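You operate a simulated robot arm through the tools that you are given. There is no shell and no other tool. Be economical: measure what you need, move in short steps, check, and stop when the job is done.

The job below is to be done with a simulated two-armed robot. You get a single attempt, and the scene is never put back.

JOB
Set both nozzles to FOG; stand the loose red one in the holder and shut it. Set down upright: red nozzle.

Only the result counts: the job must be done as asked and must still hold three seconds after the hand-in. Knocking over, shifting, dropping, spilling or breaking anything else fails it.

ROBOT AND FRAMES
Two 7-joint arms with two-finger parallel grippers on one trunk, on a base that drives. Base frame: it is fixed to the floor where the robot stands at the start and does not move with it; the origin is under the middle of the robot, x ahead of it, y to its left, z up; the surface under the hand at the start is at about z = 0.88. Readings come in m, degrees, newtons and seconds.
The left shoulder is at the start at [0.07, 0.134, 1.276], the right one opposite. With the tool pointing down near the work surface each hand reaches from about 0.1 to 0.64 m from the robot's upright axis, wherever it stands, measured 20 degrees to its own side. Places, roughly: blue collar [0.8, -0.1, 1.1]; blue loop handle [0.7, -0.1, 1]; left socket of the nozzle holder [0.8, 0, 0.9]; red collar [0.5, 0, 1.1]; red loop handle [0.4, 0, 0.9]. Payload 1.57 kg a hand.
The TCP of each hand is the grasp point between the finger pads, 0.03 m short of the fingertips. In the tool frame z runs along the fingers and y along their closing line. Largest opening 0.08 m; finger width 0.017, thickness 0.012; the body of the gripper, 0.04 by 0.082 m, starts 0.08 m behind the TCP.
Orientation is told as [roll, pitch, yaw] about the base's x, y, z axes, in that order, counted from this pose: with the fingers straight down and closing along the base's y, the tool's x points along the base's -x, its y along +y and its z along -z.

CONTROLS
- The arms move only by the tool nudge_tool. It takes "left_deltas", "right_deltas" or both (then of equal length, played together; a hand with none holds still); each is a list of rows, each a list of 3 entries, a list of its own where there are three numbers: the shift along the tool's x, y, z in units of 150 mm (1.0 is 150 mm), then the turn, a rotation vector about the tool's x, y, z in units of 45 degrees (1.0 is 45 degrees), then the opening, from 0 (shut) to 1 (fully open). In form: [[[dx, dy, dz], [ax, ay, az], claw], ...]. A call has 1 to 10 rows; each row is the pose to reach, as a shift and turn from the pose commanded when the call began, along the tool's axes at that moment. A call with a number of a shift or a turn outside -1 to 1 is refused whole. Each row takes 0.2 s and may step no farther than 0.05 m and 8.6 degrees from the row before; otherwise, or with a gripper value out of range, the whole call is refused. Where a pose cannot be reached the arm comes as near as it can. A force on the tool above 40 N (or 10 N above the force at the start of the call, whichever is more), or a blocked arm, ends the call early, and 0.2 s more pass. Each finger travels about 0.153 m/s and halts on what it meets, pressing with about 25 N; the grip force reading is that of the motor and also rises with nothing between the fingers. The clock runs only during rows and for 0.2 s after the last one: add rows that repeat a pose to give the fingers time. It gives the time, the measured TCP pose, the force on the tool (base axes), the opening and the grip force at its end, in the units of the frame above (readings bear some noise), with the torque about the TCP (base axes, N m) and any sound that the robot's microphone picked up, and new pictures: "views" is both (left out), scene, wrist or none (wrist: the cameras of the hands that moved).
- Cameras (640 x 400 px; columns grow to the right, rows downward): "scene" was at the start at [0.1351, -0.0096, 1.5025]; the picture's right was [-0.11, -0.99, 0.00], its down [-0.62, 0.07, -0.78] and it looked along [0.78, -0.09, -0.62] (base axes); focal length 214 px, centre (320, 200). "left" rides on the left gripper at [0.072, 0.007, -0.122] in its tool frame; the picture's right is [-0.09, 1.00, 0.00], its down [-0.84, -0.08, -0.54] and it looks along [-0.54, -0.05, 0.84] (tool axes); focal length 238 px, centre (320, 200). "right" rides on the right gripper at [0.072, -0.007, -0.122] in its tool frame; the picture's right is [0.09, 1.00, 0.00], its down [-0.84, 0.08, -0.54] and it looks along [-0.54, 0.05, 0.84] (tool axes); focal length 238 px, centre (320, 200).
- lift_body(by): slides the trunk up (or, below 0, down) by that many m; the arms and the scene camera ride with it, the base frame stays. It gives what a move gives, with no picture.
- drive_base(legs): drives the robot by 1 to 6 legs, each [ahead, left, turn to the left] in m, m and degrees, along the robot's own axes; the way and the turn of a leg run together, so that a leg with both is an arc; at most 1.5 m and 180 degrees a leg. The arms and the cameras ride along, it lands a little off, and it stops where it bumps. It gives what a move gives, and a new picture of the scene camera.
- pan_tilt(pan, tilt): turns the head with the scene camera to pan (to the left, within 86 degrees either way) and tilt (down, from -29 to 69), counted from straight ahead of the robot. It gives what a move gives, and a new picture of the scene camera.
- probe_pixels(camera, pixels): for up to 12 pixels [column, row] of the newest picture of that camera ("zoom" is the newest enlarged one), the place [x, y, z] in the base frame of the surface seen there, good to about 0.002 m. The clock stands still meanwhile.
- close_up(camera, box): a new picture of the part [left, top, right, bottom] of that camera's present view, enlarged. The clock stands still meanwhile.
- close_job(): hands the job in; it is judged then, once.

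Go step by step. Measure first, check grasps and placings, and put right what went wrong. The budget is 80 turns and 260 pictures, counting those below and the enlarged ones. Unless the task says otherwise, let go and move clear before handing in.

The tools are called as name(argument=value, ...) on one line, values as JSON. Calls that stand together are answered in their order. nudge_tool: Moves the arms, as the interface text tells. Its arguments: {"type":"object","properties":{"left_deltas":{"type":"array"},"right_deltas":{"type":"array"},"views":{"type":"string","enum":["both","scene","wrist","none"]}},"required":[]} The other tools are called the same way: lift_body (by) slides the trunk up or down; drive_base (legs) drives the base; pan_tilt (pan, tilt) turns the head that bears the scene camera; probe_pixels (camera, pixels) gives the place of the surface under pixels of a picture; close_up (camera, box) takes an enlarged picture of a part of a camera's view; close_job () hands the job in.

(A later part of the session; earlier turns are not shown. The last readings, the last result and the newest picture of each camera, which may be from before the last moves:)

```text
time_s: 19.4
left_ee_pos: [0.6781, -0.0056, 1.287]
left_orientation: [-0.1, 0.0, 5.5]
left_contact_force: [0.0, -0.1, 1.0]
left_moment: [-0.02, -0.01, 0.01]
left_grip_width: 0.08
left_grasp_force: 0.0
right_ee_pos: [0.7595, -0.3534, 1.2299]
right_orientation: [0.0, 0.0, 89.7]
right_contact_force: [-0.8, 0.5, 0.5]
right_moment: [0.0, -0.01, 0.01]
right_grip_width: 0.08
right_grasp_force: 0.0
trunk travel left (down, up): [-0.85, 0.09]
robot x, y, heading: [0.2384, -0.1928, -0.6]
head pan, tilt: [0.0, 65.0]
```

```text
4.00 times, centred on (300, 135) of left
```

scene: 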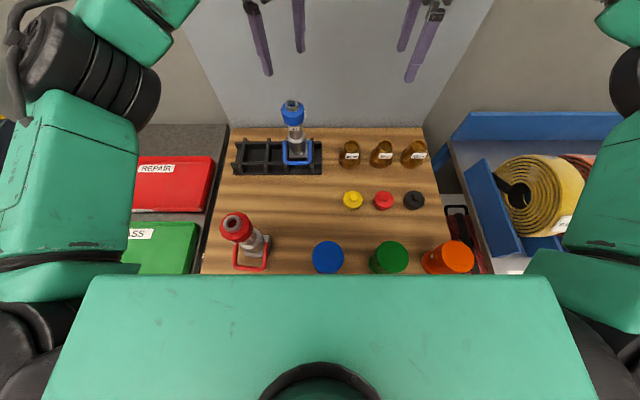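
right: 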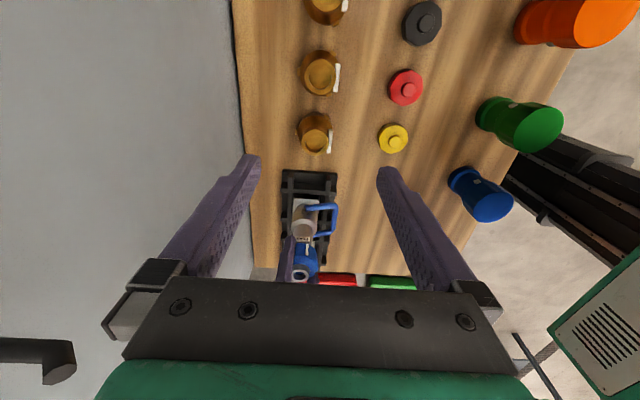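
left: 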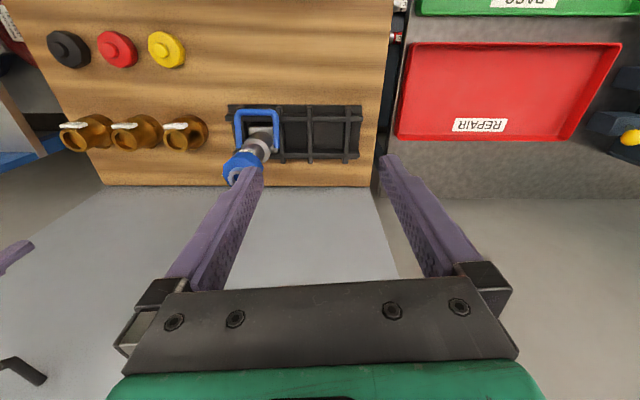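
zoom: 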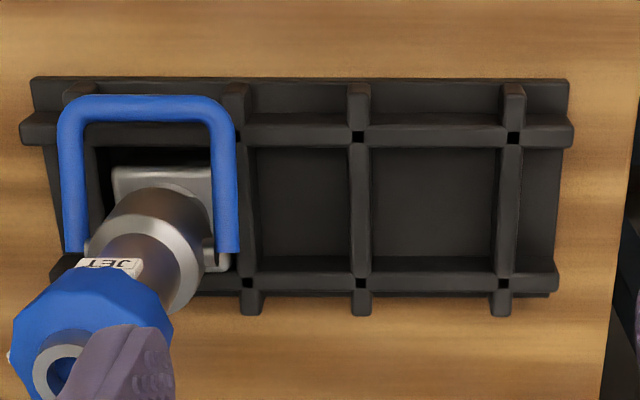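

The free sockets differ in size: the middle is narrower; red belongs in the left (zoom x 372–500). Measure its walls, and red's base size.

probe_pixels(camera="zoom", pixels=[[358, 110], [361, 260], [513, 105], [504, 255], [435, 133], [435, 278], [372, 200], [496, 200], [435, 150], [435, 258], [435, 205], [245, 200]])

probe_pixels(camera="zoom", pixels=[[238, 240], [252, 200], [357, 200], [303, 200], [130, 175], [205, 172], [225, 265], [350, 200], [368, 200], [500, 200], [518, 200]])

close_up(camera="scene", box=[235, 220, 285, 275])

```text
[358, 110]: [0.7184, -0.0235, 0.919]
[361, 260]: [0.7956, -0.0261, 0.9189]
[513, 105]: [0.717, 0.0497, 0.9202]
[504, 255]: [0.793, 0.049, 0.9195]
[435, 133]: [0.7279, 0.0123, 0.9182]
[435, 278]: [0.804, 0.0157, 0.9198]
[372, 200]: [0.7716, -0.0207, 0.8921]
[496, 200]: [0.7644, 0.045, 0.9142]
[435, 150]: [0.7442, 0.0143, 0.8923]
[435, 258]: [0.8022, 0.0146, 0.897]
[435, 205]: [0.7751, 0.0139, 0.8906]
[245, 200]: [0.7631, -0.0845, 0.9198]
```

```text
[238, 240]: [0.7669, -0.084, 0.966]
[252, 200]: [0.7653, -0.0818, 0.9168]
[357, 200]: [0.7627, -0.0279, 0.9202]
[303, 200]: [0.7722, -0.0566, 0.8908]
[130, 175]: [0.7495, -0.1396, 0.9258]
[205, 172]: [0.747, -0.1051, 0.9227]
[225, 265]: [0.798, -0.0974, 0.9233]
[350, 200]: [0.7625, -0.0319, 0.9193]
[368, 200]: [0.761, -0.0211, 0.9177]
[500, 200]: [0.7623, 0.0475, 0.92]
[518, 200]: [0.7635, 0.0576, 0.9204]
```

```text
7.27 times, centred on (260, 248) of scene
```

zoom: 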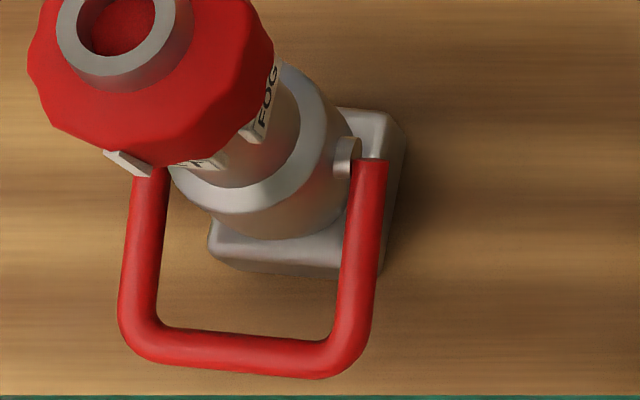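

Left socket: y −0.0205…0.0455, x≈0.733…0.799, centre (0.766, 0.0125), floor 0.891. Check the red base's size and yaw.

probe_pixels(camera="zoom", pixels=[[218, 250], [375, 268], [398, 128], [345, 112], [225, 262], [300, 265], [210, 245], [380, 272], [405, 140], [390, 200], [150, 335], [340, 345]])

close_up(camera="left", box=[300, 100, 360, 165])

```text
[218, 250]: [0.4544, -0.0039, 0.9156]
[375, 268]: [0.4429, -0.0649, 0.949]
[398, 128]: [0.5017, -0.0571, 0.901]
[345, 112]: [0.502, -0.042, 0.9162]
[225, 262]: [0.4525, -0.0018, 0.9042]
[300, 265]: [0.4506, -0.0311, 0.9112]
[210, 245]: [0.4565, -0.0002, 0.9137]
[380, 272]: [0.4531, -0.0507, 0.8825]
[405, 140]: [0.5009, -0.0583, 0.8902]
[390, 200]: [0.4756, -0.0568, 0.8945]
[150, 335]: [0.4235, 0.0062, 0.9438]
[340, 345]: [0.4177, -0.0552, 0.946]
```

```text
6.15 times, centred on (330, 132) of left
```

zoom: 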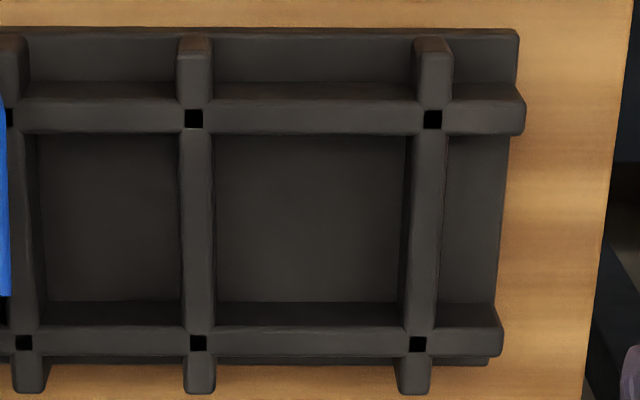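

probe_pixels(camera="zoom", pixels=[[310, 130], [310, 105], [310, 330], [310, 350], [210, 220], [185, 220], [408, 220], [435, 220], [240, 129], [400, 129]])

```text
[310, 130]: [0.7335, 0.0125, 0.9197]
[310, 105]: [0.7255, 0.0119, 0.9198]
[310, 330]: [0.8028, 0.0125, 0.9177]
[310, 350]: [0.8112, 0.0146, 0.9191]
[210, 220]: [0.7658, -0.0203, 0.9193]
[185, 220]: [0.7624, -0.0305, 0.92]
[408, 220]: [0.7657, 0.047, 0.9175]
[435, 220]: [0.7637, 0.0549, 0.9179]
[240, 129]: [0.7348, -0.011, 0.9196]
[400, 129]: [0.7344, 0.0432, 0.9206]
```

Socket centre refined to (0.768, 0.0135). Red axis (0.478, -0.0275), body yaw ≈ -4°. Move the left hand over red with jaw yaw about -38°.

nudge_tool(left_deltas=[[[0.17, 0, 0], [0, 0, 0.16], 1], [[0.34, 0, 0], [0, 0, 0.32], 1], [[0.5, 0, 0], [0, 0, 0.48], 1], [[0.67, -0.01, 0], [0, 0, 0.64], 1], [[0.84, -0.01, 0], [0, 0, 0.8], 1], [[1, -0.02, 0], [0, 0, 0.967], 1]], views="wrist")

```text
time_s: 20.8
left_ee_pos: [0.531, -0.0224, 1.2885]
left_orientation: [0.1, -0.2, -38.0]
left_contact_force: [0.6, -0.6, -0.1]
left_moment: [0.0, -0.04, -0.02]
left_grip_width: 0.0802
left_grasp_force: 0.0
right_ee_pos: [0.7602, -0.3549, 1.228]
right_orientation: [-0.1, 0.0, 89.7]
right_contact_force: [-0.4, -0.1, 0.1]
right_moment: [0.0, 0.02, 0.01]
right_grip_width: 0.08
right_grasp_force: 0.0
trunk travel left (down, up): [-0.85, 0.09]
robot x, y, heading: [0.2359, -0.1926, -0.3]
head pan, tilt: [0.0, 65.0]
```

left: 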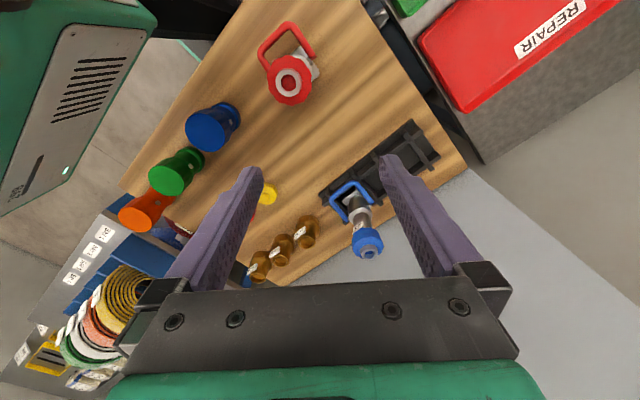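

close_up(camera="left", box=[250, 50, 330, 110])

nudge_tool(left_deltas=[[[0.12, -0.12, 0], [0, 0, 0], 1], [[0.249, -0.245, 0.2], [0, 0, 0], 1], [[0.249, -0.245, 0.5], [0, 0, 0], 1], [[0.249, -0.245, 0.7], [0, 0, 0], 1]], views="wrist")

close_up(camera="left", box=[270, 70, 370, 170])

```text
6.67 times, centred on (290, 80) of left
```

zoom: 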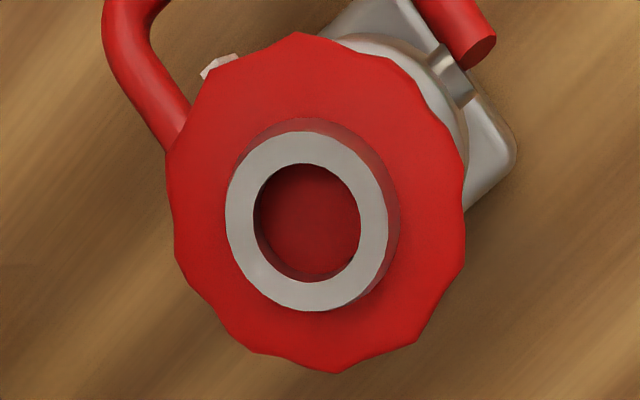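

```text
time_s: 21.8
left_ee_pos: [0.4938, -0.0211, 1.2463]
left_orientation: [0.1, 0.0, -37.8]
left_contact_force: [-0.2, 0.1, -0.7]
left_moment: [0.0, 0.01, 0.0]
left_grip_width: 0.08
left_grasp_force: 0.1
left hand out of reach, approached as far as the arm can: row 3, 4
right_ee_pos: [0.7607, -0.355, 1.2274]
right_orientation: [-0.1, -0.1, 89.7]
right_contact_force: [0.6, 0.2, -0.6]
right_moment: [-0.04, -0.06, 0.01]
right_grip_width: 0.0801
right_grasp_force: 0.1
trunk travel left (down, up): [-0.85, 0.09]
robot x, y, heading: [0.2358, -0.1858, -0.4]
head pan, tilt: [0.0, 65.0]
```

left: 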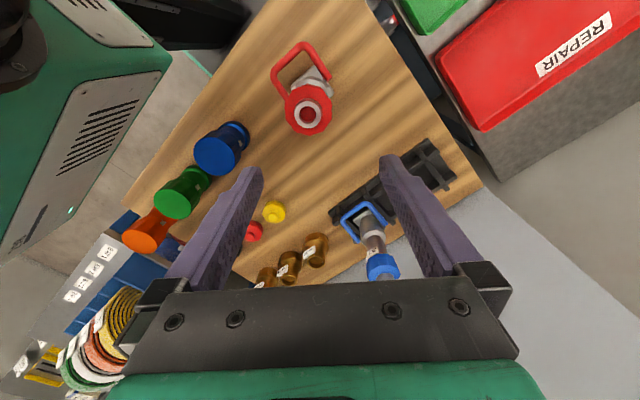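

```text
4.00 times, centred on (320, 120) of left
```

zoom: 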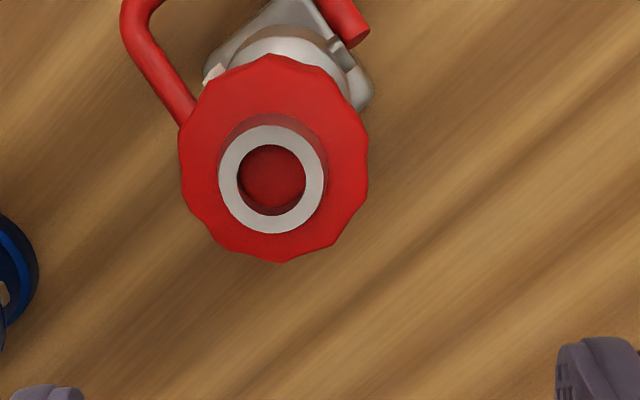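

Too near the robot for this arm; I'll back the base 0.13 m for the pick-up. Measure the ring first.

probe_pixels(camera="zoom", pixels=[[227, 178], [316, 178], [271, 132], [271, 225], [186, 160], [362, 160], [275, 255]])

drive_base(legs=[[-0.13, 0, 0]])

```text
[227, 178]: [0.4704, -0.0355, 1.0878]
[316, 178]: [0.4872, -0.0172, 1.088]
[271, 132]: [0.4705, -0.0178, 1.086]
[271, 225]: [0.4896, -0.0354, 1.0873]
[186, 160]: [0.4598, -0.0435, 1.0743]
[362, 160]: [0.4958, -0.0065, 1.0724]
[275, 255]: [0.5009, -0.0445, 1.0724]
```

```text
time_s: 23.1
left_ee_pos: [0.3668, -0.0207, 1.2472]
left_orientation: [-0.1, 0.1, -37.9]
left_contact_force: [0.8, 0.4, 0.4]
left_moment: [0.03, 0.01, -0.04]
left_grip_width: 0.0801
left_grasp_force: 0.1
right_ee_pos: [0.6337, -0.3554, 1.2263]
right_orientation: [0.1, 0.0, 89.7]
right_contact_force: [-0.5, 0.0, 0.4]
right_moment: [0.0, 0.05, -0.01]
right_grip_width: 0.0799
right_grasp_force: 0.0
trunk travel left (down, up): [-0.85, 0.09]
robot x, y, heading: [0.1078, -0.1856, -0.3]
head pan, tilt: [0.0, 65.0]
```

scene: 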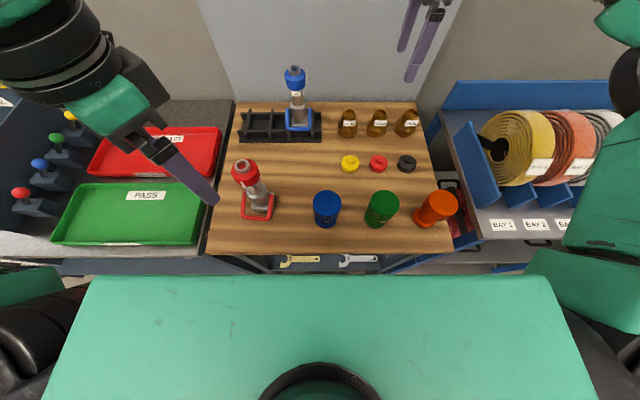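

Red axis (0.479, -0.0265). Move the left hand over it at the same height.

nudge_tool(left_deltas=[[[-0.15, 0.1, 0], [0, 0, 0], 1], [[-0.3, 0.2, 0], [0, 0, 0], 1], [[-0.45, 0.31, 0], [0, 0, 0], 1], [[-0.613, 0.428, 0], [0, 0, 0], 1], [[-0.613, 0.428, 0], [0, 0, 0], 1]], views="wrist")

```text
time_s: 24.3
left_ee_pos: [0.4745, -0.0262, 1.2492]
left_orientation: [0.0, -0.2, -37.9]
left_contact_force: [0.1, -1.0, -0.7]
left_moment: [-0.02, 0.0, 0.04]
left_grip_width: 0.08
left_grasp_force: 0.1
right_ee_pos: [0.6321, -0.3546, 1.2279]
right_orientation: [0.0, 0.0, 89.6]
right_contact_force: [0.2, -0.5, 0.1]
right_moment: [-0.01, -0.02, 0.0]
right_grip_width: 0.08
right_grasp_force: 0.0
trunk travel left (down, up): [-0.85, 0.09]
robot x, y, heading: [0.1089, -0.1901, -0.3]
head pan, tilt: [0.0, 65.0]
```

left: 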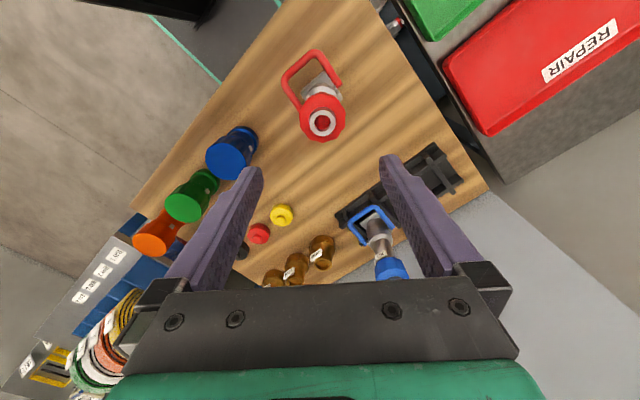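

nudge_tool(left_deltas=[[[-0.01, 0.01, 0.3], [0, 0, 0], 1], [[-0.01, 0.01, 0.6], [0, 0, 0], 1]], views="wrist")

```text
time_s: 24.9
left_ee_pos: [0.4782, -0.0239, 1.1585]
left_orientation: [-0.1, -0.1, -38.1]
left_contact_force: [-0.2, 0.7, 0.1]
left_moment: [0.0, 0.01, -0.04]
left_grip_width: 0.0799
left_grasp_force: 0.0
right_ee_pos: [0.6319, -0.3543, 1.2264]
right_orientation: [0.0, -0.1, 89.7]
right_contact_force: [0.1, 0.0, -0.1]
right_moment: [-0.01, 0.0, 0.03]
right_grip_width: 0.08
right_grasp_force: 0.0
trunk travel left (down, up): [-0.85, 0.09]
robot x, y, heading: [0.1137, -0.1853, -0.2]
head pan, tilt: [0.0, 65.0]
```

left: 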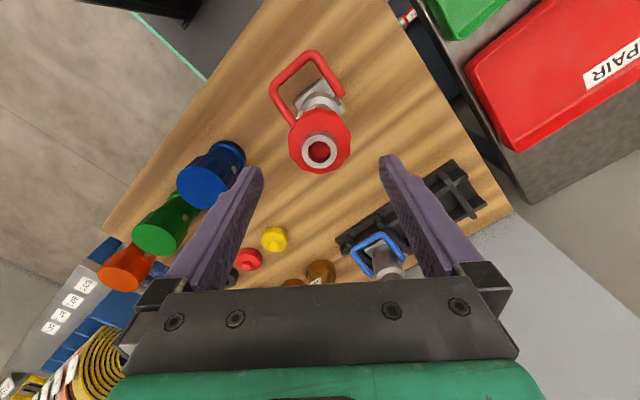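

Centred (ring at (319,152)). Descend to z≈1.069 and close.

nudge_tool(left_deltas=[[[0, 0, 0.3], [0, 0, 0], 1], [[0, 0, 0.6], [0, 0, 0], 1], [[0, 0, 0.6], [0, 0, 0], 0.85], [[0, 0, 0.6], [0, 0, 0], 0.75], [[0, 0, 0.6], [0, 0, 0], 0.4], [[0, 0, 0.6], [0, 0, 0], 0.2]])

```text
time_s: 26.3
left_ee_pos: [0.4774, -0.0246, 1.0688]
left_orientation: [0.0, -0.1, -37.9]
left_contact_force: [-1.3, -1.9, -0.4]
left_moment: [-0.2, 0.13, 0.0]
left_grip_width: 0.0574
left_grasp_force: 24.9
right_ee_pos: [0.6311, -0.3547, 1.229]
right_orientation: [-0.1, -0.1, 89.7]
right_contact_force: [0.5, -1.3, 0.2]
right_moment: [-0.01, -0.02, -0.01]
right_grip_width: 0.0798
right_grasp_force: 0.1
trunk travel left (down, up): [-0.85, 0.09]
robot x, y, heading: [0.1101, -0.19, -0.5]
head pan, tilt: [0.0, 65.0]
```

scene: 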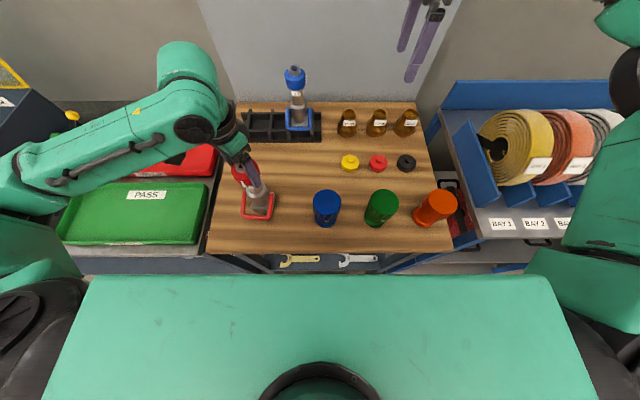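
left: 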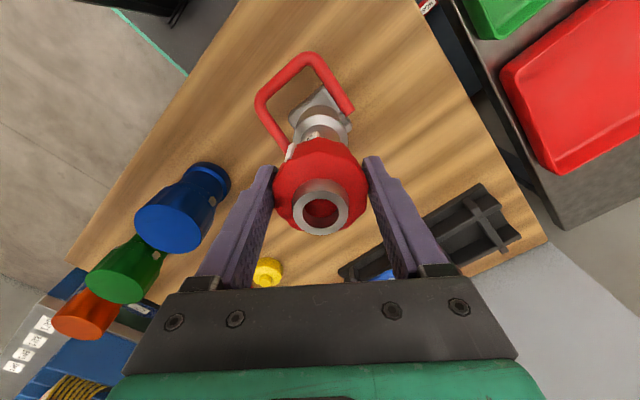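

Gripped at 0.0574. Lift 0.09 slowly and check that it comes along upright.

nudge_tool(left_deltas=[[[0, 0, -0.1], [0, 0, 0], 0.2], [[0, 0, -0.25], [0, 0, 0], 0.2], [[0, 0, -0.4], [0, 0, 0], 0.2], [[0, 0, -0.6], [0, 0, 0], 0.2], [[0, 0, -0.6], [0, 0, 0], 0.2]])

close_up(camera="scene", box=[215, 120, 305, 220])

```text
time_s: 27.5
left_ee_pos: [0.4772, -0.0249, 1.16]
left_orientation: [-0.1, 0.0, -37.9]
left_contact_force: [-0.2, -0.4, -6.7]
left_moment: [0.01, -0.03, -0.02]
left_grip_width: 0.0573
left_grasp_force: 25.0
right_ee_pos: [0.6319, -0.354, 1.228]
right_orientation: [0.1, 0.1, 89.7]
right_contact_force: [0.2, -0.4, -0.4]
right_moment: [0.02, -0.03, 0.01]
right_grip_width: 0.0801
right_grasp_force: 0.1
trunk travel left (down, up): [-0.85, 0.09]
robot x, y, heading: [0.1117, -0.1913, -0.2]
head pan, tilt: [0.0, 65.0]
```

scene: 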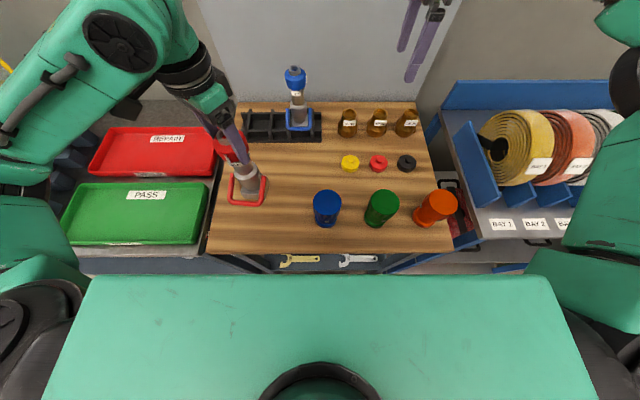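
left: 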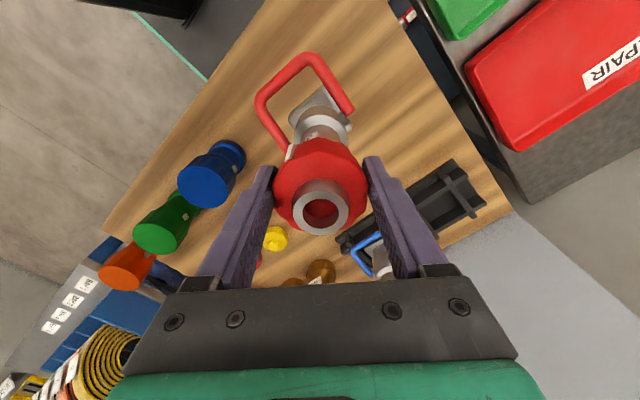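

```text
4.00 times, centred on (260, 170) of scene
```

zoom: 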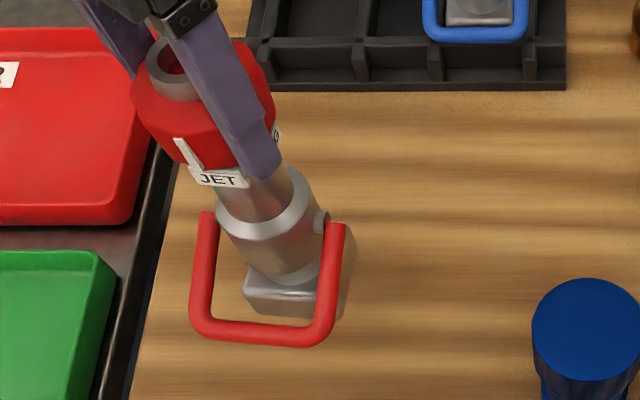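

Held firmly (≈0.68 kg), upright, base at z≈0.973. Drive 0.13 forward.

drive_base(legs=[[0.13, 0, 0]])

```text
time_s: 28.8
left_ee_pos: [0.6006, -0.0265, 1.1609]
left_orientation: [0.0, -0.2, -38.0]
left_contact_force: [-1.2, 0.2, -5.9]
left_moment: [0.0, 0.0, -0.02]
left_grip_width: 0.0574
left_grasp_force: 25.5
right_ee_pos: [0.7556, -0.3548, 1.2294]
right_orientation: [-0.2, 0.0, 89.7]
right_contact_force: [-0.6, -0.7, -0.2]
right_moment: [-0.03, -0.04, -0.02]
right_grip_width: 0.0799
right_grasp_force: 0.1
trunk travel left (down, up): [-0.85, 0.09]
robot x, y, heading: [0.2338, -0.1909, -0.2]
head pan, tilt: [0.0, 65.0]
```

scene: 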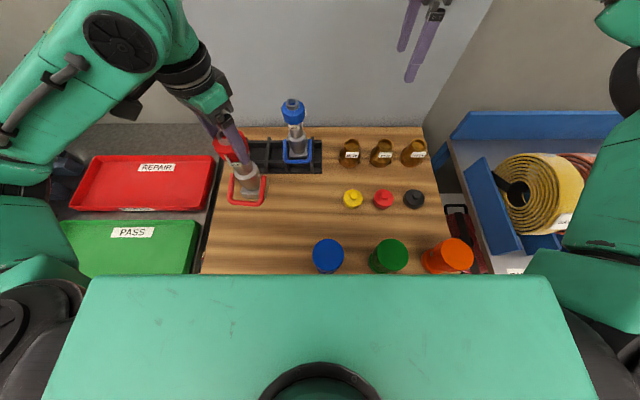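

Now carry to above the left socket with +4° yaw correction.

nudge_tool(left_deltas=[[[-0.13, 0.16, 0], [0, 0, 0], 0.2], [[-0.27, 0.34, 0], [0, 0, 0], 0.2], [[-0.42, 0.53, 0], [0, 0, -0.04], 0.2], [[-0.57, 0.72, 0], [0, 0, -0.08], 0.2], [[-0.713, 0.896, 0], [0, 0, -0.08], 0.2], [[-0.713, 0.896, 0], [0, 0, -0.08], 0.2]])

close_up(camera="scene", box=[215, 90, 335, 190])

close_up(camera="left", box=[240, 30, 400, 140])

```text
time_s: 30.2
left_ee_pos: [0.7719, 0.0119, 1.1596]
left_orientation: [-0.1, 0.1, -34.4]
left_contact_force: [-0.3, -0.1, -6.7]
left_moment: [0.01, -0.01, -0.02]
left_grip_width: 0.0574
left_grasp_force: 25.2
right_ee_pos: [0.7589, -0.3539, 1.2285]
right_orientation: [-0.1, 0.0, 89.7]
right_contact_force: [-0.3, -0.3, 0.0]
right_moment: [0.0, 0.03, 0.0]
right_grip_width: 0.0801
right_grasp_force: 0.0
trunk travel left (down, up): [-0.85, 0.09]
robot x, y, heading: [0.234, -0.1896, -0.5]
head pan, tilt: [0.0, 65.0]
```

scene: 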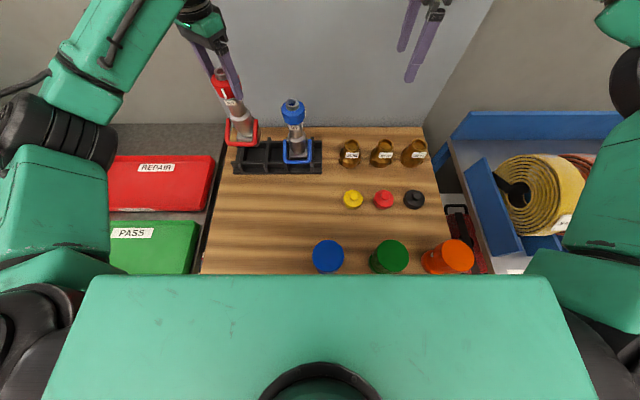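
left: 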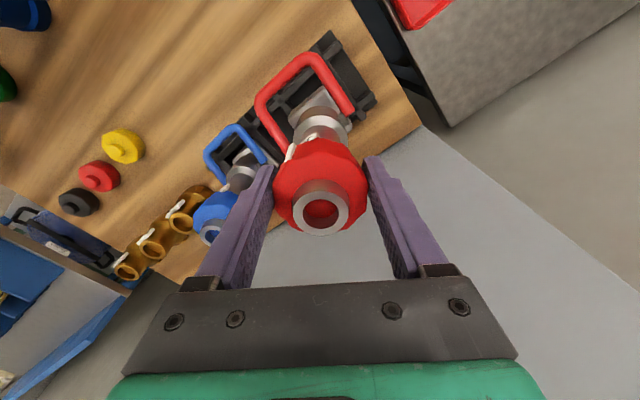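

```text
4.00 times, centred on (275, 140) of scene
```

zoom: 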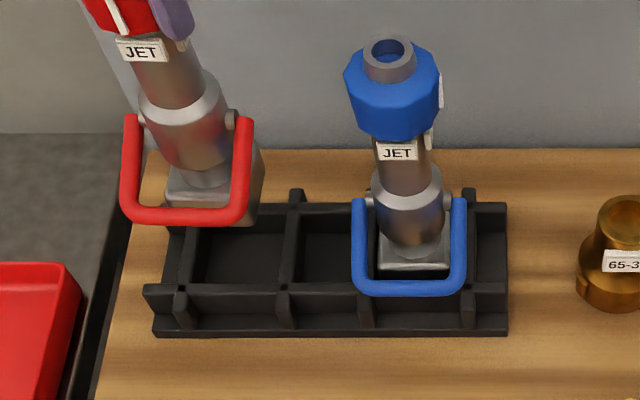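

```text
3.64 times, centred on (320, 85) of left
```

zoom: 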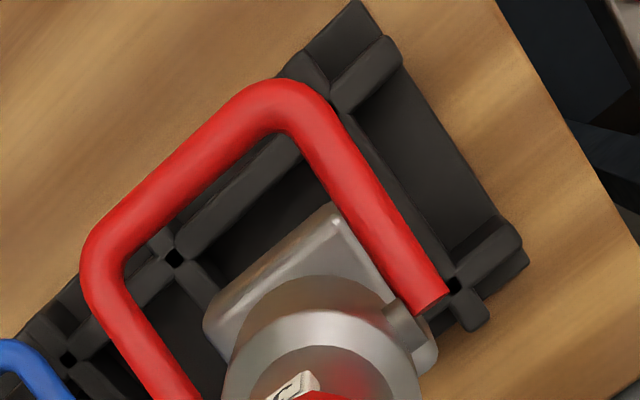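

Measure the hanging base's corners and front edge (left zoom) against the socket.

probe_pixels(camera="zoom", pixels=[[215, 320], [332, 215], [270, 262], [345, 225], [380, 280], [430, 350], [100, 240], [265, 100], [180, 165], [400, 250]])

close_up(camera="scene", box=[215, 100, 275, 180])

```text
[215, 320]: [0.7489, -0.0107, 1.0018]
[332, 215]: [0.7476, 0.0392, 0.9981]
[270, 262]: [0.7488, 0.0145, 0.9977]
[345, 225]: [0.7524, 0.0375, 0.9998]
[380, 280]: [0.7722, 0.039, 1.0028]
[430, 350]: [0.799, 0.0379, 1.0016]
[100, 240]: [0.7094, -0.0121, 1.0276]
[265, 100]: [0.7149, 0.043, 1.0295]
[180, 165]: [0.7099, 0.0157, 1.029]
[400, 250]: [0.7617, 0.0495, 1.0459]
```

```text
5.00 times, centred on (245, 140) of scene
```

zoom: 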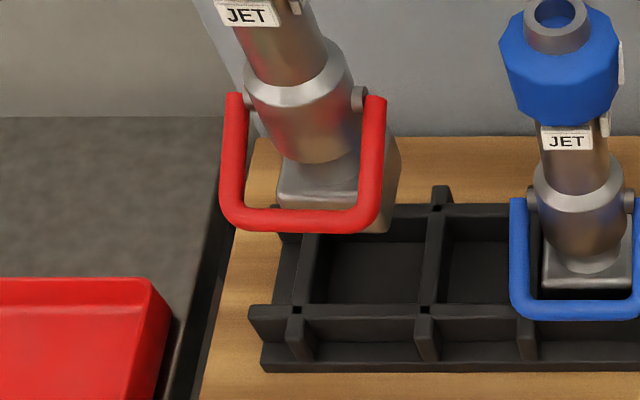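

The base centre is ~(0.773, 0.0125); shift −5 mm in x and +1 mm in y, then descend to just above the ribs and check.

nudge_tool(left_deltas=[[[0.031, -0.013, 0], [0, 0, 0], 0.2], [[0.031, -0.013, 0.15], [0, 0, 0], 0.2], [[0.031, -0.013, 0.28], [0, 0, 0], 0.2], [[0.031, -0.013, 0.28], [0, 0, 0], 0.2]], views="wrist")

close_up(camera="scene", box=[215, 105, 285, 185])

close_up(camera="left", box=[240, 30, 400, 140])

```text
time_s: 31.2
left_ee_pos: [0.7673, 0.013, 1.1198]
left_orientation: [-0.2, -0.1, -34.3]
left_contact_force: [0.2, 0.0, -6.4]
left_moment: [0.01, 0.05, 0.01]
left_grip_width: 0.0575
left_grasp_force: 24.7
right_ee_pos: [0.7571, -0.3539, 1.2273]
right_orientation: [0.0, 0.0, 89.6]
right_contact_force: [-1.2, 0.4, 0.4]
right_moment: [0.02, -0.02, -0.01]
right_grip_width: 0.0802
right_grasp_force: 0.0
trunk travel left (down, up): [-0.85, 0.09]
robot x, y, heading: [0.2337, -0.1883, -0.3]
head pan, tilt: [0.0, 65.0]
```

left: 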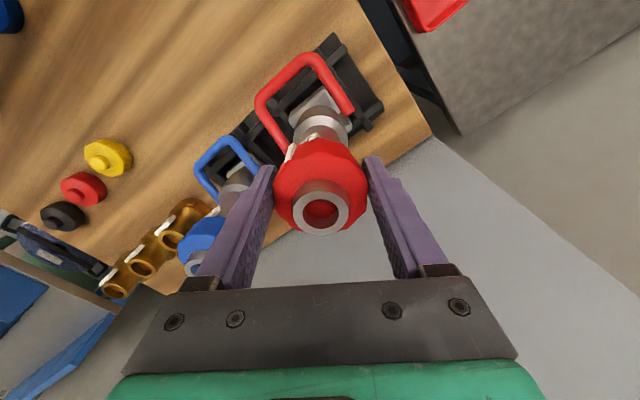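

```text
5.00 times, centred on (250, 145) of scene
```

zoom: 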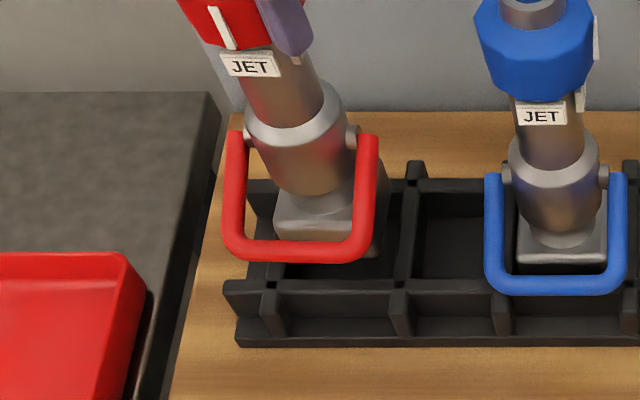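

```text
3.64 times, centred on (320, 85) of left
```

zoom: 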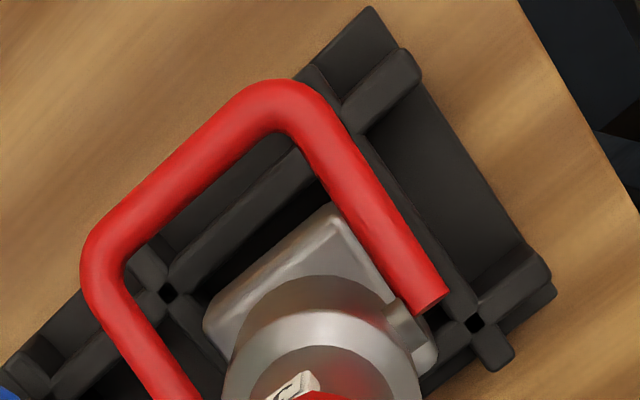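

probe_pixels(camera="zoom", pixels=[[215, 320], [208, 325], [332, 212], [270, 262], [380, 280], [430, 350], [180, 325], [230, 250], [400, 220], [170, 292], [474, 322]])

```text
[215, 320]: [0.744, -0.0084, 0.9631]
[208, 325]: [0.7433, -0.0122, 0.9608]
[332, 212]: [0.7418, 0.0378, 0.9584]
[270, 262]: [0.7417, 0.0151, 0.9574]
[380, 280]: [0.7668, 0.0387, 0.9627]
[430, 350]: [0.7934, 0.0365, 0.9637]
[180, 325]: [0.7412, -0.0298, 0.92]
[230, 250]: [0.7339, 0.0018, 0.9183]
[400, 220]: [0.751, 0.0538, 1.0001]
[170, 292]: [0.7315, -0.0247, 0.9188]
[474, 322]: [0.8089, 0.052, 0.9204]
```

Base is centred in the socket within ~1 mm. Lower to the floor gently.

nudge_tool(left_deltas=[[[0, 0, 0.08], [0, 0, 0], 0.2], [[0, 0, 0.16], [0, 0, 0], 0.2], [[0, 0, 0.23], [0, 0, 0], 0.2], [[0, 0, 0.27], [0, 0, 0], 0.2], [[0, 0, 0.27], [0, 0, 0], 0.2]], views="wrist")

close_up(camera="scene", box=[215, 95, 335, 185])

```text
time_s: 32.4
left_ee_pos: [0.7644, 0.0153, 1.0827]
left_orientation: [0.3, -0.5, -34.3]
left_contact_force: [4.1, 4.6, 23.8]
left_moment: [0.19, -0.26, 0.12]
left_grip_width: 0.0576
left_grasp_force: 25.0
right_ee_pos: [0.7543, -0.3557, 1.2295]
right_orientation: [-0.2, -0.1, 89.7]
right_contact_force: [0.5, -0.5, -0.6]
right_moment: [-0.01, -0.01, -0.01]
right_grip_width: 0.08
right_grasp_force: 0.0
trunk travel left (down, up): [-0.85, 0.09]
robot x, y, heading: [0.2368, -0.1895, -0.3]
head pan, tilt: [0.0, 65.0]
```

left: 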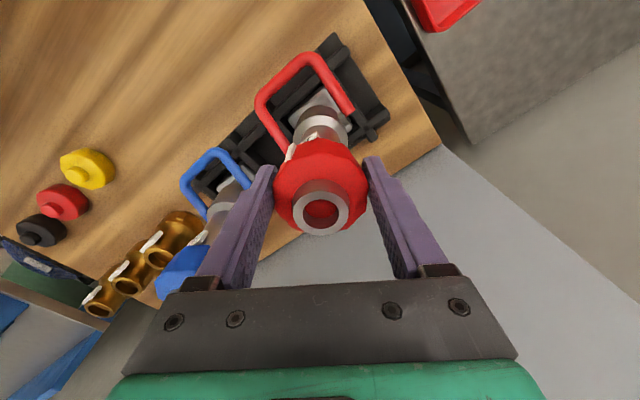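

```text
4.44 times, centred on (275, 140) of scene
```

zoom: 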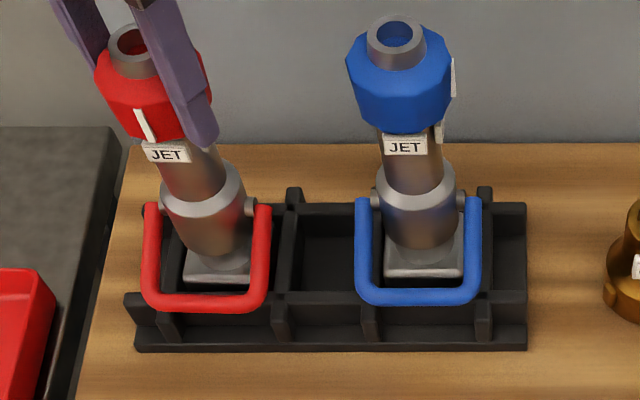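

Contact 24 N; verify seating by comparing heights of red and blue (base tops, rings).

probe_pixels(camera="zoom", pixels=[[200, 268], [235, 270], [400, 262], [440, 264], [200, 305], [420, 297], [155, 62], [118, 40], [392, 57], [215, 278], [425, 270]])

close_up(camera="left", box=[250, 50, 390, 150])

```text
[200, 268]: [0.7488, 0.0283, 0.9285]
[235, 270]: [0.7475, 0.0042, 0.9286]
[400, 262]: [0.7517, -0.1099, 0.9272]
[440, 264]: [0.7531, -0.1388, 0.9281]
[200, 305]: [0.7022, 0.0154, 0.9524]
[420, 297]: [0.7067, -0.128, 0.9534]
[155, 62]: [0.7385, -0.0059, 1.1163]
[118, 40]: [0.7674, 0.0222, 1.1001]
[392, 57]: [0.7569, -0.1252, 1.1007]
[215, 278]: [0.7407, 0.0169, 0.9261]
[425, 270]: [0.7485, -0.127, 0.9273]
```

```text
4.00 times, centred on (320, 100) of left
```

zoom: 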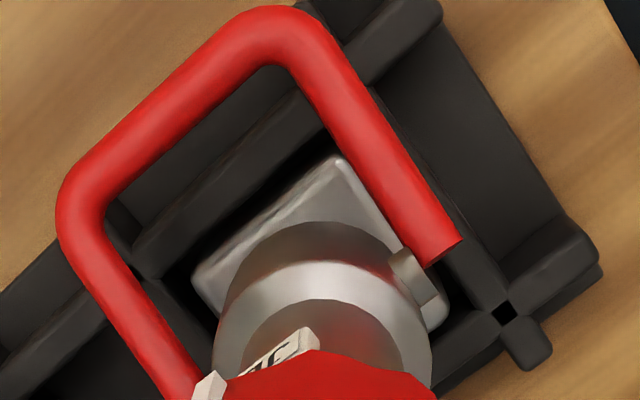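

Seated (base tops and rings match blue's). Relieve pressure slightly and turn the collar 45° counterclockwise.

nudge_tool(left_deltas=[[[0, 0, -0.015], [0, 0, 0], 0.2], [[0, 0, -0.015], [0, 0, -0.16], 0.2], [[0, 0, -0.015], [0, 0, -0.33], 0.2], [[0, 0, -0.015], [0, 0, -0.5], 0.2], [[0, 0, -0.015], [0, 0, -0.67], 0.2], [[0, 0, -0.015], [0, 0, -0.84], 0.2], [[0, 0, -0.015], [0, 0, -1], 0.2]], views="wrist")

close_up(camera="scene", box=[215, 95, 335, 185])

```text
time_s: 34.0
left_ee_pos: [0.7624, 0.0128, 1.0821]
left_orientation: [-0.1, -0.2, 10.8]
left_contact_force: [5.4, -5.5, 26.0]
left_moment: [-0.75, -0.22, -0.04]
left_grip_width: 0.0572
left_grasp_force: 25.3
right_ee_pos: [0.7536, -0.3574, 1.2287]
right_orientation: [-0.2, -0.2, 89.7]
right_contact_force: [-0.5, -0.2, -0.2]
right_moment: [0.04, 0.01, 0.0]
right_grip_width: 0.0799
right_grasp_force: 0.1
trunk travel left (down, up): [-0.85, 0.09]
robot x, y, heading: [0.2344, -0.1938, -0.2]
head pan, tilt: [0.0, 65.0]
```

left: 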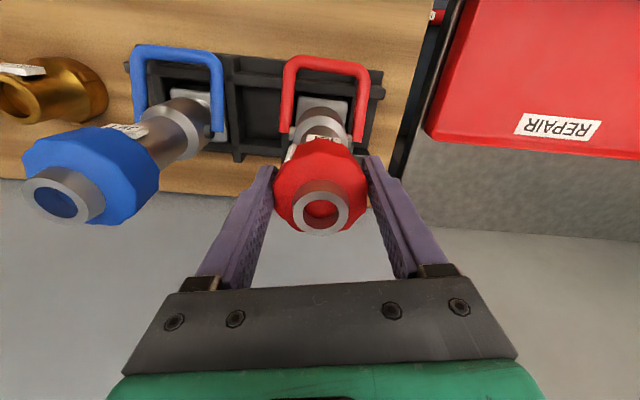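

```text
4.44 times, centred on (275, 140) of scene
```

zoom: 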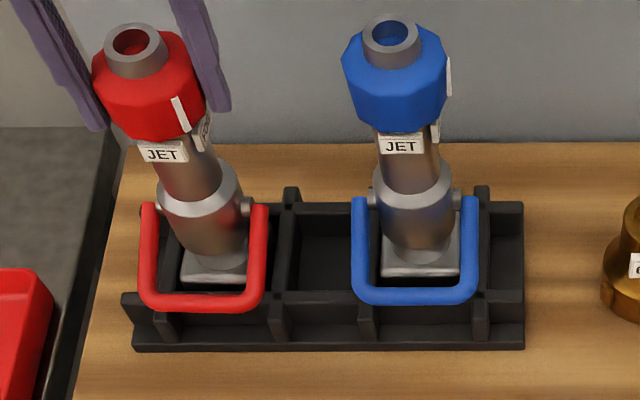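

The body stayed put and the mark is halfway. Turn 42° more.

nudge_tool(left_deltas=[[[0, 0, -0.01], [0, 0, -0.15], 0.2], [[0, 0, -0.01], [0, 0, -0.31], 0.2], [[0, 0, -0.01], [0, 0, -0.47], 0.2], [[0, 0, -0.01], [0, 0, -0.63], 0.2], [[0, 0, -0.01], [0, 0, -0.79], 0.2], [[0, 0, -0.01], [0, 0, -0.93], 0.2], [[0, 0, -0.01], [0, 0, -0.93], 0.2]], views="wrist")

close_up(camera="scene", box=[225, 95, 275, 145])

close_up(camera="left", box=[275, 115, 365, 175])

```text
time_s: 35.6
left_ee_pos: [0.7648, 0.0123, 1.0818]
left_orientation: [0.0, -0.1, 52.7]
left_contact_force: [3.7, -7.8, 11.8]
left_moment: [-0.93, -0.19, -0.04]
left_grip_width: 0.0573
left_grasp_force: 24.8
right_ee_pos: [0.7564, -0.3577, 1.2275]
right_orientation: [-0.1, -0.2, 89.7]
right_contact_force: [-0.4, -0.5, 0.2]
right_moment: [0.0, 0.0, -0.02]
right_grip_width: 0.0802
right_grasp_force: 0.2
trunk travel left (down, up): [-0.85, 0.09]
robot x, y, heading: [0.2368, -0.189, -0.3]
head pan, tilt: [0.0, 65.0]
```

left: 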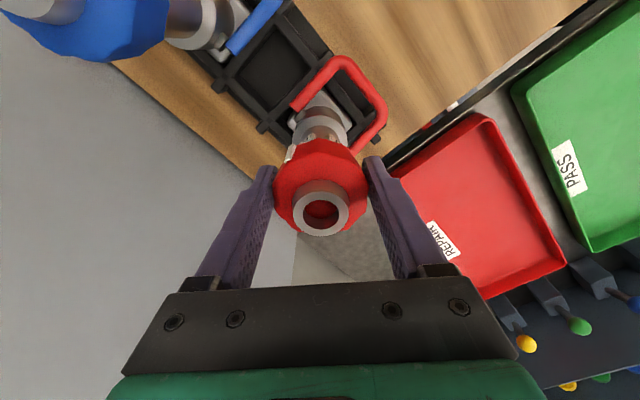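

```text
8.00 times, centred on (250, 120) of scene
```

zoom: 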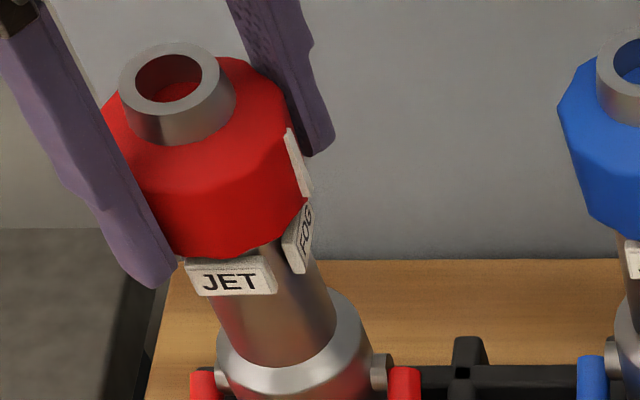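

```text
6.67 times, centred on (320, 145) of left
```

zoom: 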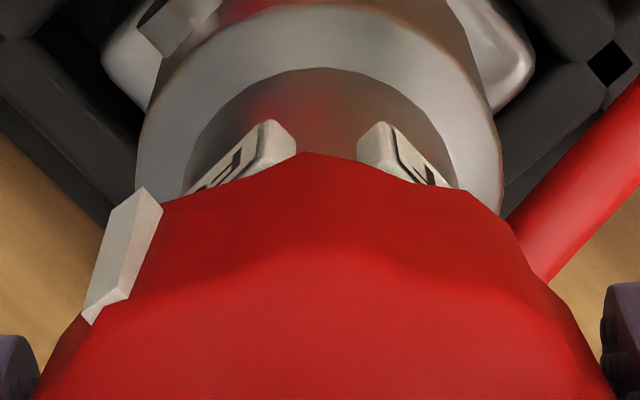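

probe_pixels(camera="zoom", pixels=[[105, 285], [110, 240], [140, 220], [275, 130], [255, 150], [215, 175], [240, 165], [375, 130], [410, 155], [435, 175], [195, 190]])

close_up(camera="scene", box=[248, 105, 273, 135])

```text
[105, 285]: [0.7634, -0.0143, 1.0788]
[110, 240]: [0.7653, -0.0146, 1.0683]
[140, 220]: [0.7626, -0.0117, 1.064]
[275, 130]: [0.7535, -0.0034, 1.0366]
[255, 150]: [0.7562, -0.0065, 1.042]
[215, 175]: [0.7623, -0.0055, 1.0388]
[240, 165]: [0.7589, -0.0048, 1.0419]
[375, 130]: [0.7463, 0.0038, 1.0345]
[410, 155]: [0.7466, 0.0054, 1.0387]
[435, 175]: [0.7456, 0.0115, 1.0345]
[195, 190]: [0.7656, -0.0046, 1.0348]
```

```text
13.33 times, centred on (260, 120) of scene
```

zoom: 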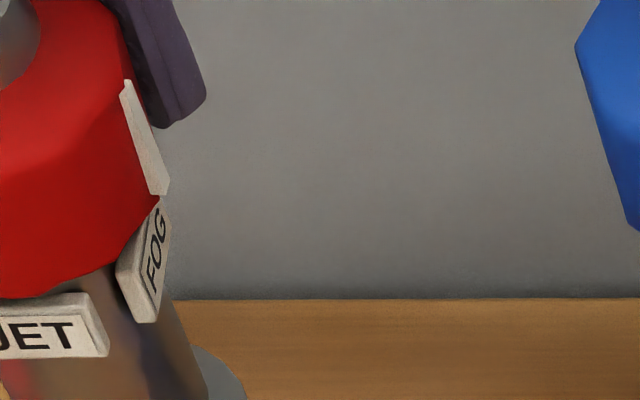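

Looks close; I'll release, raise the left hand clear, and take a square look with the right camera.

nudge_tool(left_deltas=[[[0, 0, 0], [0, 0, 0], 0.8], [[0, 0, 0], [0, 0, 0], 1], [[0, 0, -0.25], [0, 0, 0], 1], [[0, 0, -0.5], [0, 0, 0], 1], [[0, 0, -0.75], [0, 0, 0], 1], [[0, 0, -1], [0, 0, 0], 1]], views="wrist")

nudge_tool(left_deltas=[[[0, 0, 0], [0, 0, 0], 1], [[0.03, 0.2, 0], [0, 0, 0], 1], [[0.06, 0.4, 0], [0, 0, 0], 1], [[0.1, 0.6, 0], [0, 0, 0], 1], [[0.15, 0.8, 0], [0, 0, 0], 1], [[0.2, 1, 0], [0, 0, 0], 1]], views="scene")

```text
time_s: 37.0
left_ee_pos: [0.765, 0.0155, 1.2294]
left_orientation: [-0.1, 0.0, 52.6]
left_contact_force: [0.0, 0.3, 1.3]
left_moment: [-0.02, -0.01, 0.01]
left_grip_width: 0.0798
left_grasp_force: 0.1
right_ee_pos: [0.7568, -0.3553, 1.2282]
right_orientation: [-0.1, -0.1, 89.8]
right_contact_force: [-0.8, -0.2, 0.8]
right_moment: [0.0, -0.02, -0.02]
right_grip_width: 0.0798
right_grasp_force: 0.1
trunk travel left (down, up): [-0.85, 0.09]
robot x, y, heading: [0.2383, -0.1864, -0.3]
head pan, tilt: [0.0, 65.0]
```

left: 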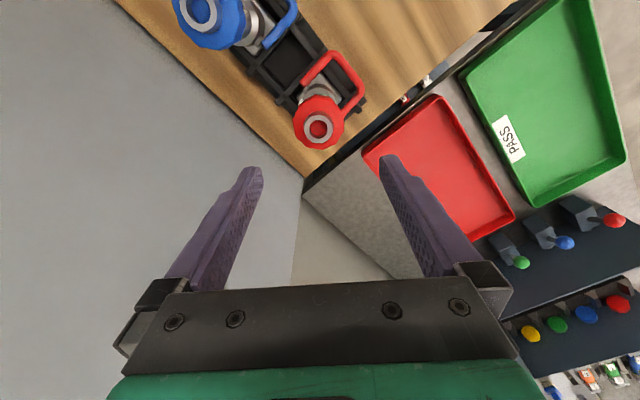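

```text
time_s: 38.4
left_ee_pos: [0.6245, 0.0845, 1.2306]
left_orientation: [-0.2, 0.0, 52.6]
left_contact_force: [0.4, 0.0, 0.0]
left_moment: [0.01, -0.05, 0.0]
left_grip_width: 0.0802
left_grasp_force: 0.1
right_ee_pos: [0.7556, -0.3545, 1.23]
right_orientation: [-0.2, 0.0, 89.7]
right_contact_force: [0.0, 0.4, -0.2]
right_moment: [0.01, -0.01, 0.01]
right_grip_width: 0.08
right_grasp_force: 0.0
trunk travel left (down, up): [-0.85, 0.09]
robot x, y, heading: [0.234, -0.1916, -0.1]
head pan, tilt: [0.0, 65.0]
```

scene: 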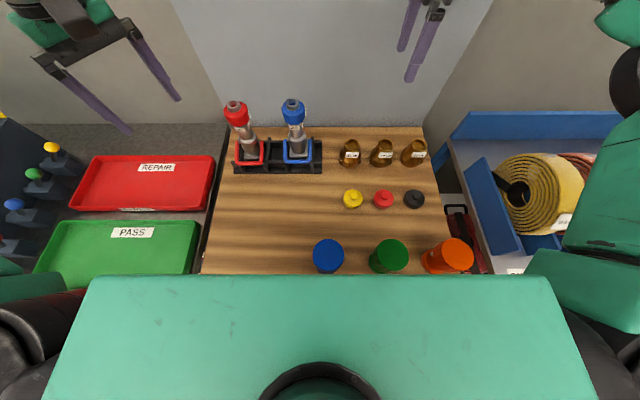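

nudge_tool(right_deltas=[[[-0.1, 0.05, -0.15], [0, 0, 0], 1], [[-0.3, 0.1, -0.15], [0, 0, 0], 1], [[-0.5, 0.1, -0.15], [0, 0, 0], 1], [[-0.75, 0.1, -0.15], [0, 0, 0], 1], [[-0.95, 0.1, -0.15], [0, 0, 0], 1]], views="wrist")

```text
time_s: 39.6
left_ee_pos: [0.6267, 0.084, 1.2301]
left_orientation: [-0.1, 0.0, 52.5]
left_contact_force: [-0.2, 0.4, 0.9]
left_moment: [0.01, 0.03, -0.03]
left_grip_width: 0.0802
left_grasp_force: 0.0
right_ee_pos: [0.6994, -0.285, 1.2237]
right_orientation: [-0.2, -0.1, 89.8]
right_contact_force: [0.1, -0.4, -0.4]
right_moment: [0.0, 0.02, 0.02]
right_grip_width: 0.0802
right_grasp_force: 0.1
right hand out of reach, approached as far as the arm can: row 1, 2, 3, 4, 5
trunk travel left (down, up): [-0.85, 0.09]
robot x, y, heading: [0.2354, -0.1927, -0.2]
head pan, tilt: [0.0, 65.0]
```

right: 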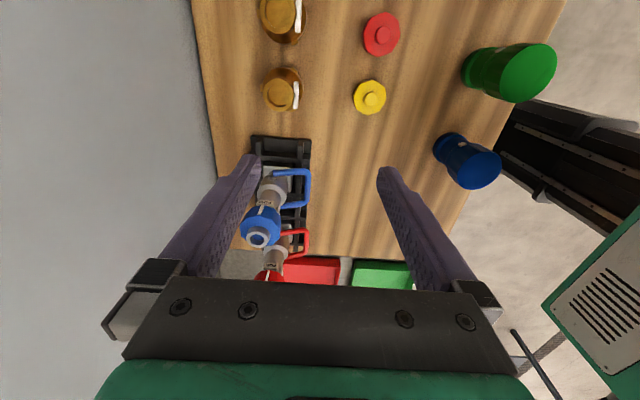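

close_up(camera="right", box=[240, 170, 320, 290])

close_up(camera="right", box=[255, 240, 305, 286])

```text
3.33 times, centred on (280, 230) of right
```

zoom: 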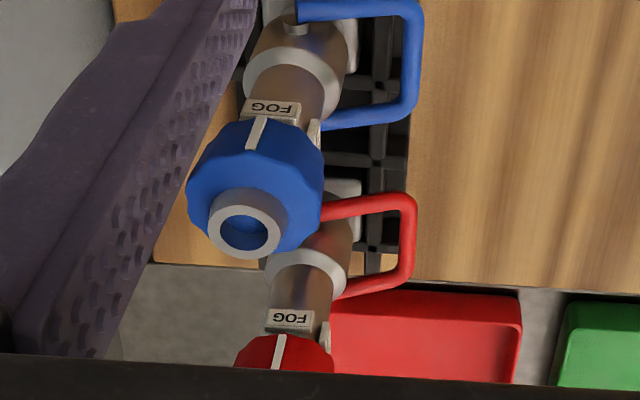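

```text
8.70 times, centred on (280, 263) of right
```

zoom: 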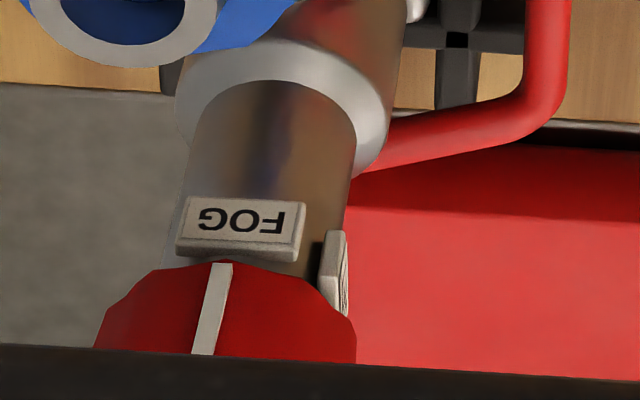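

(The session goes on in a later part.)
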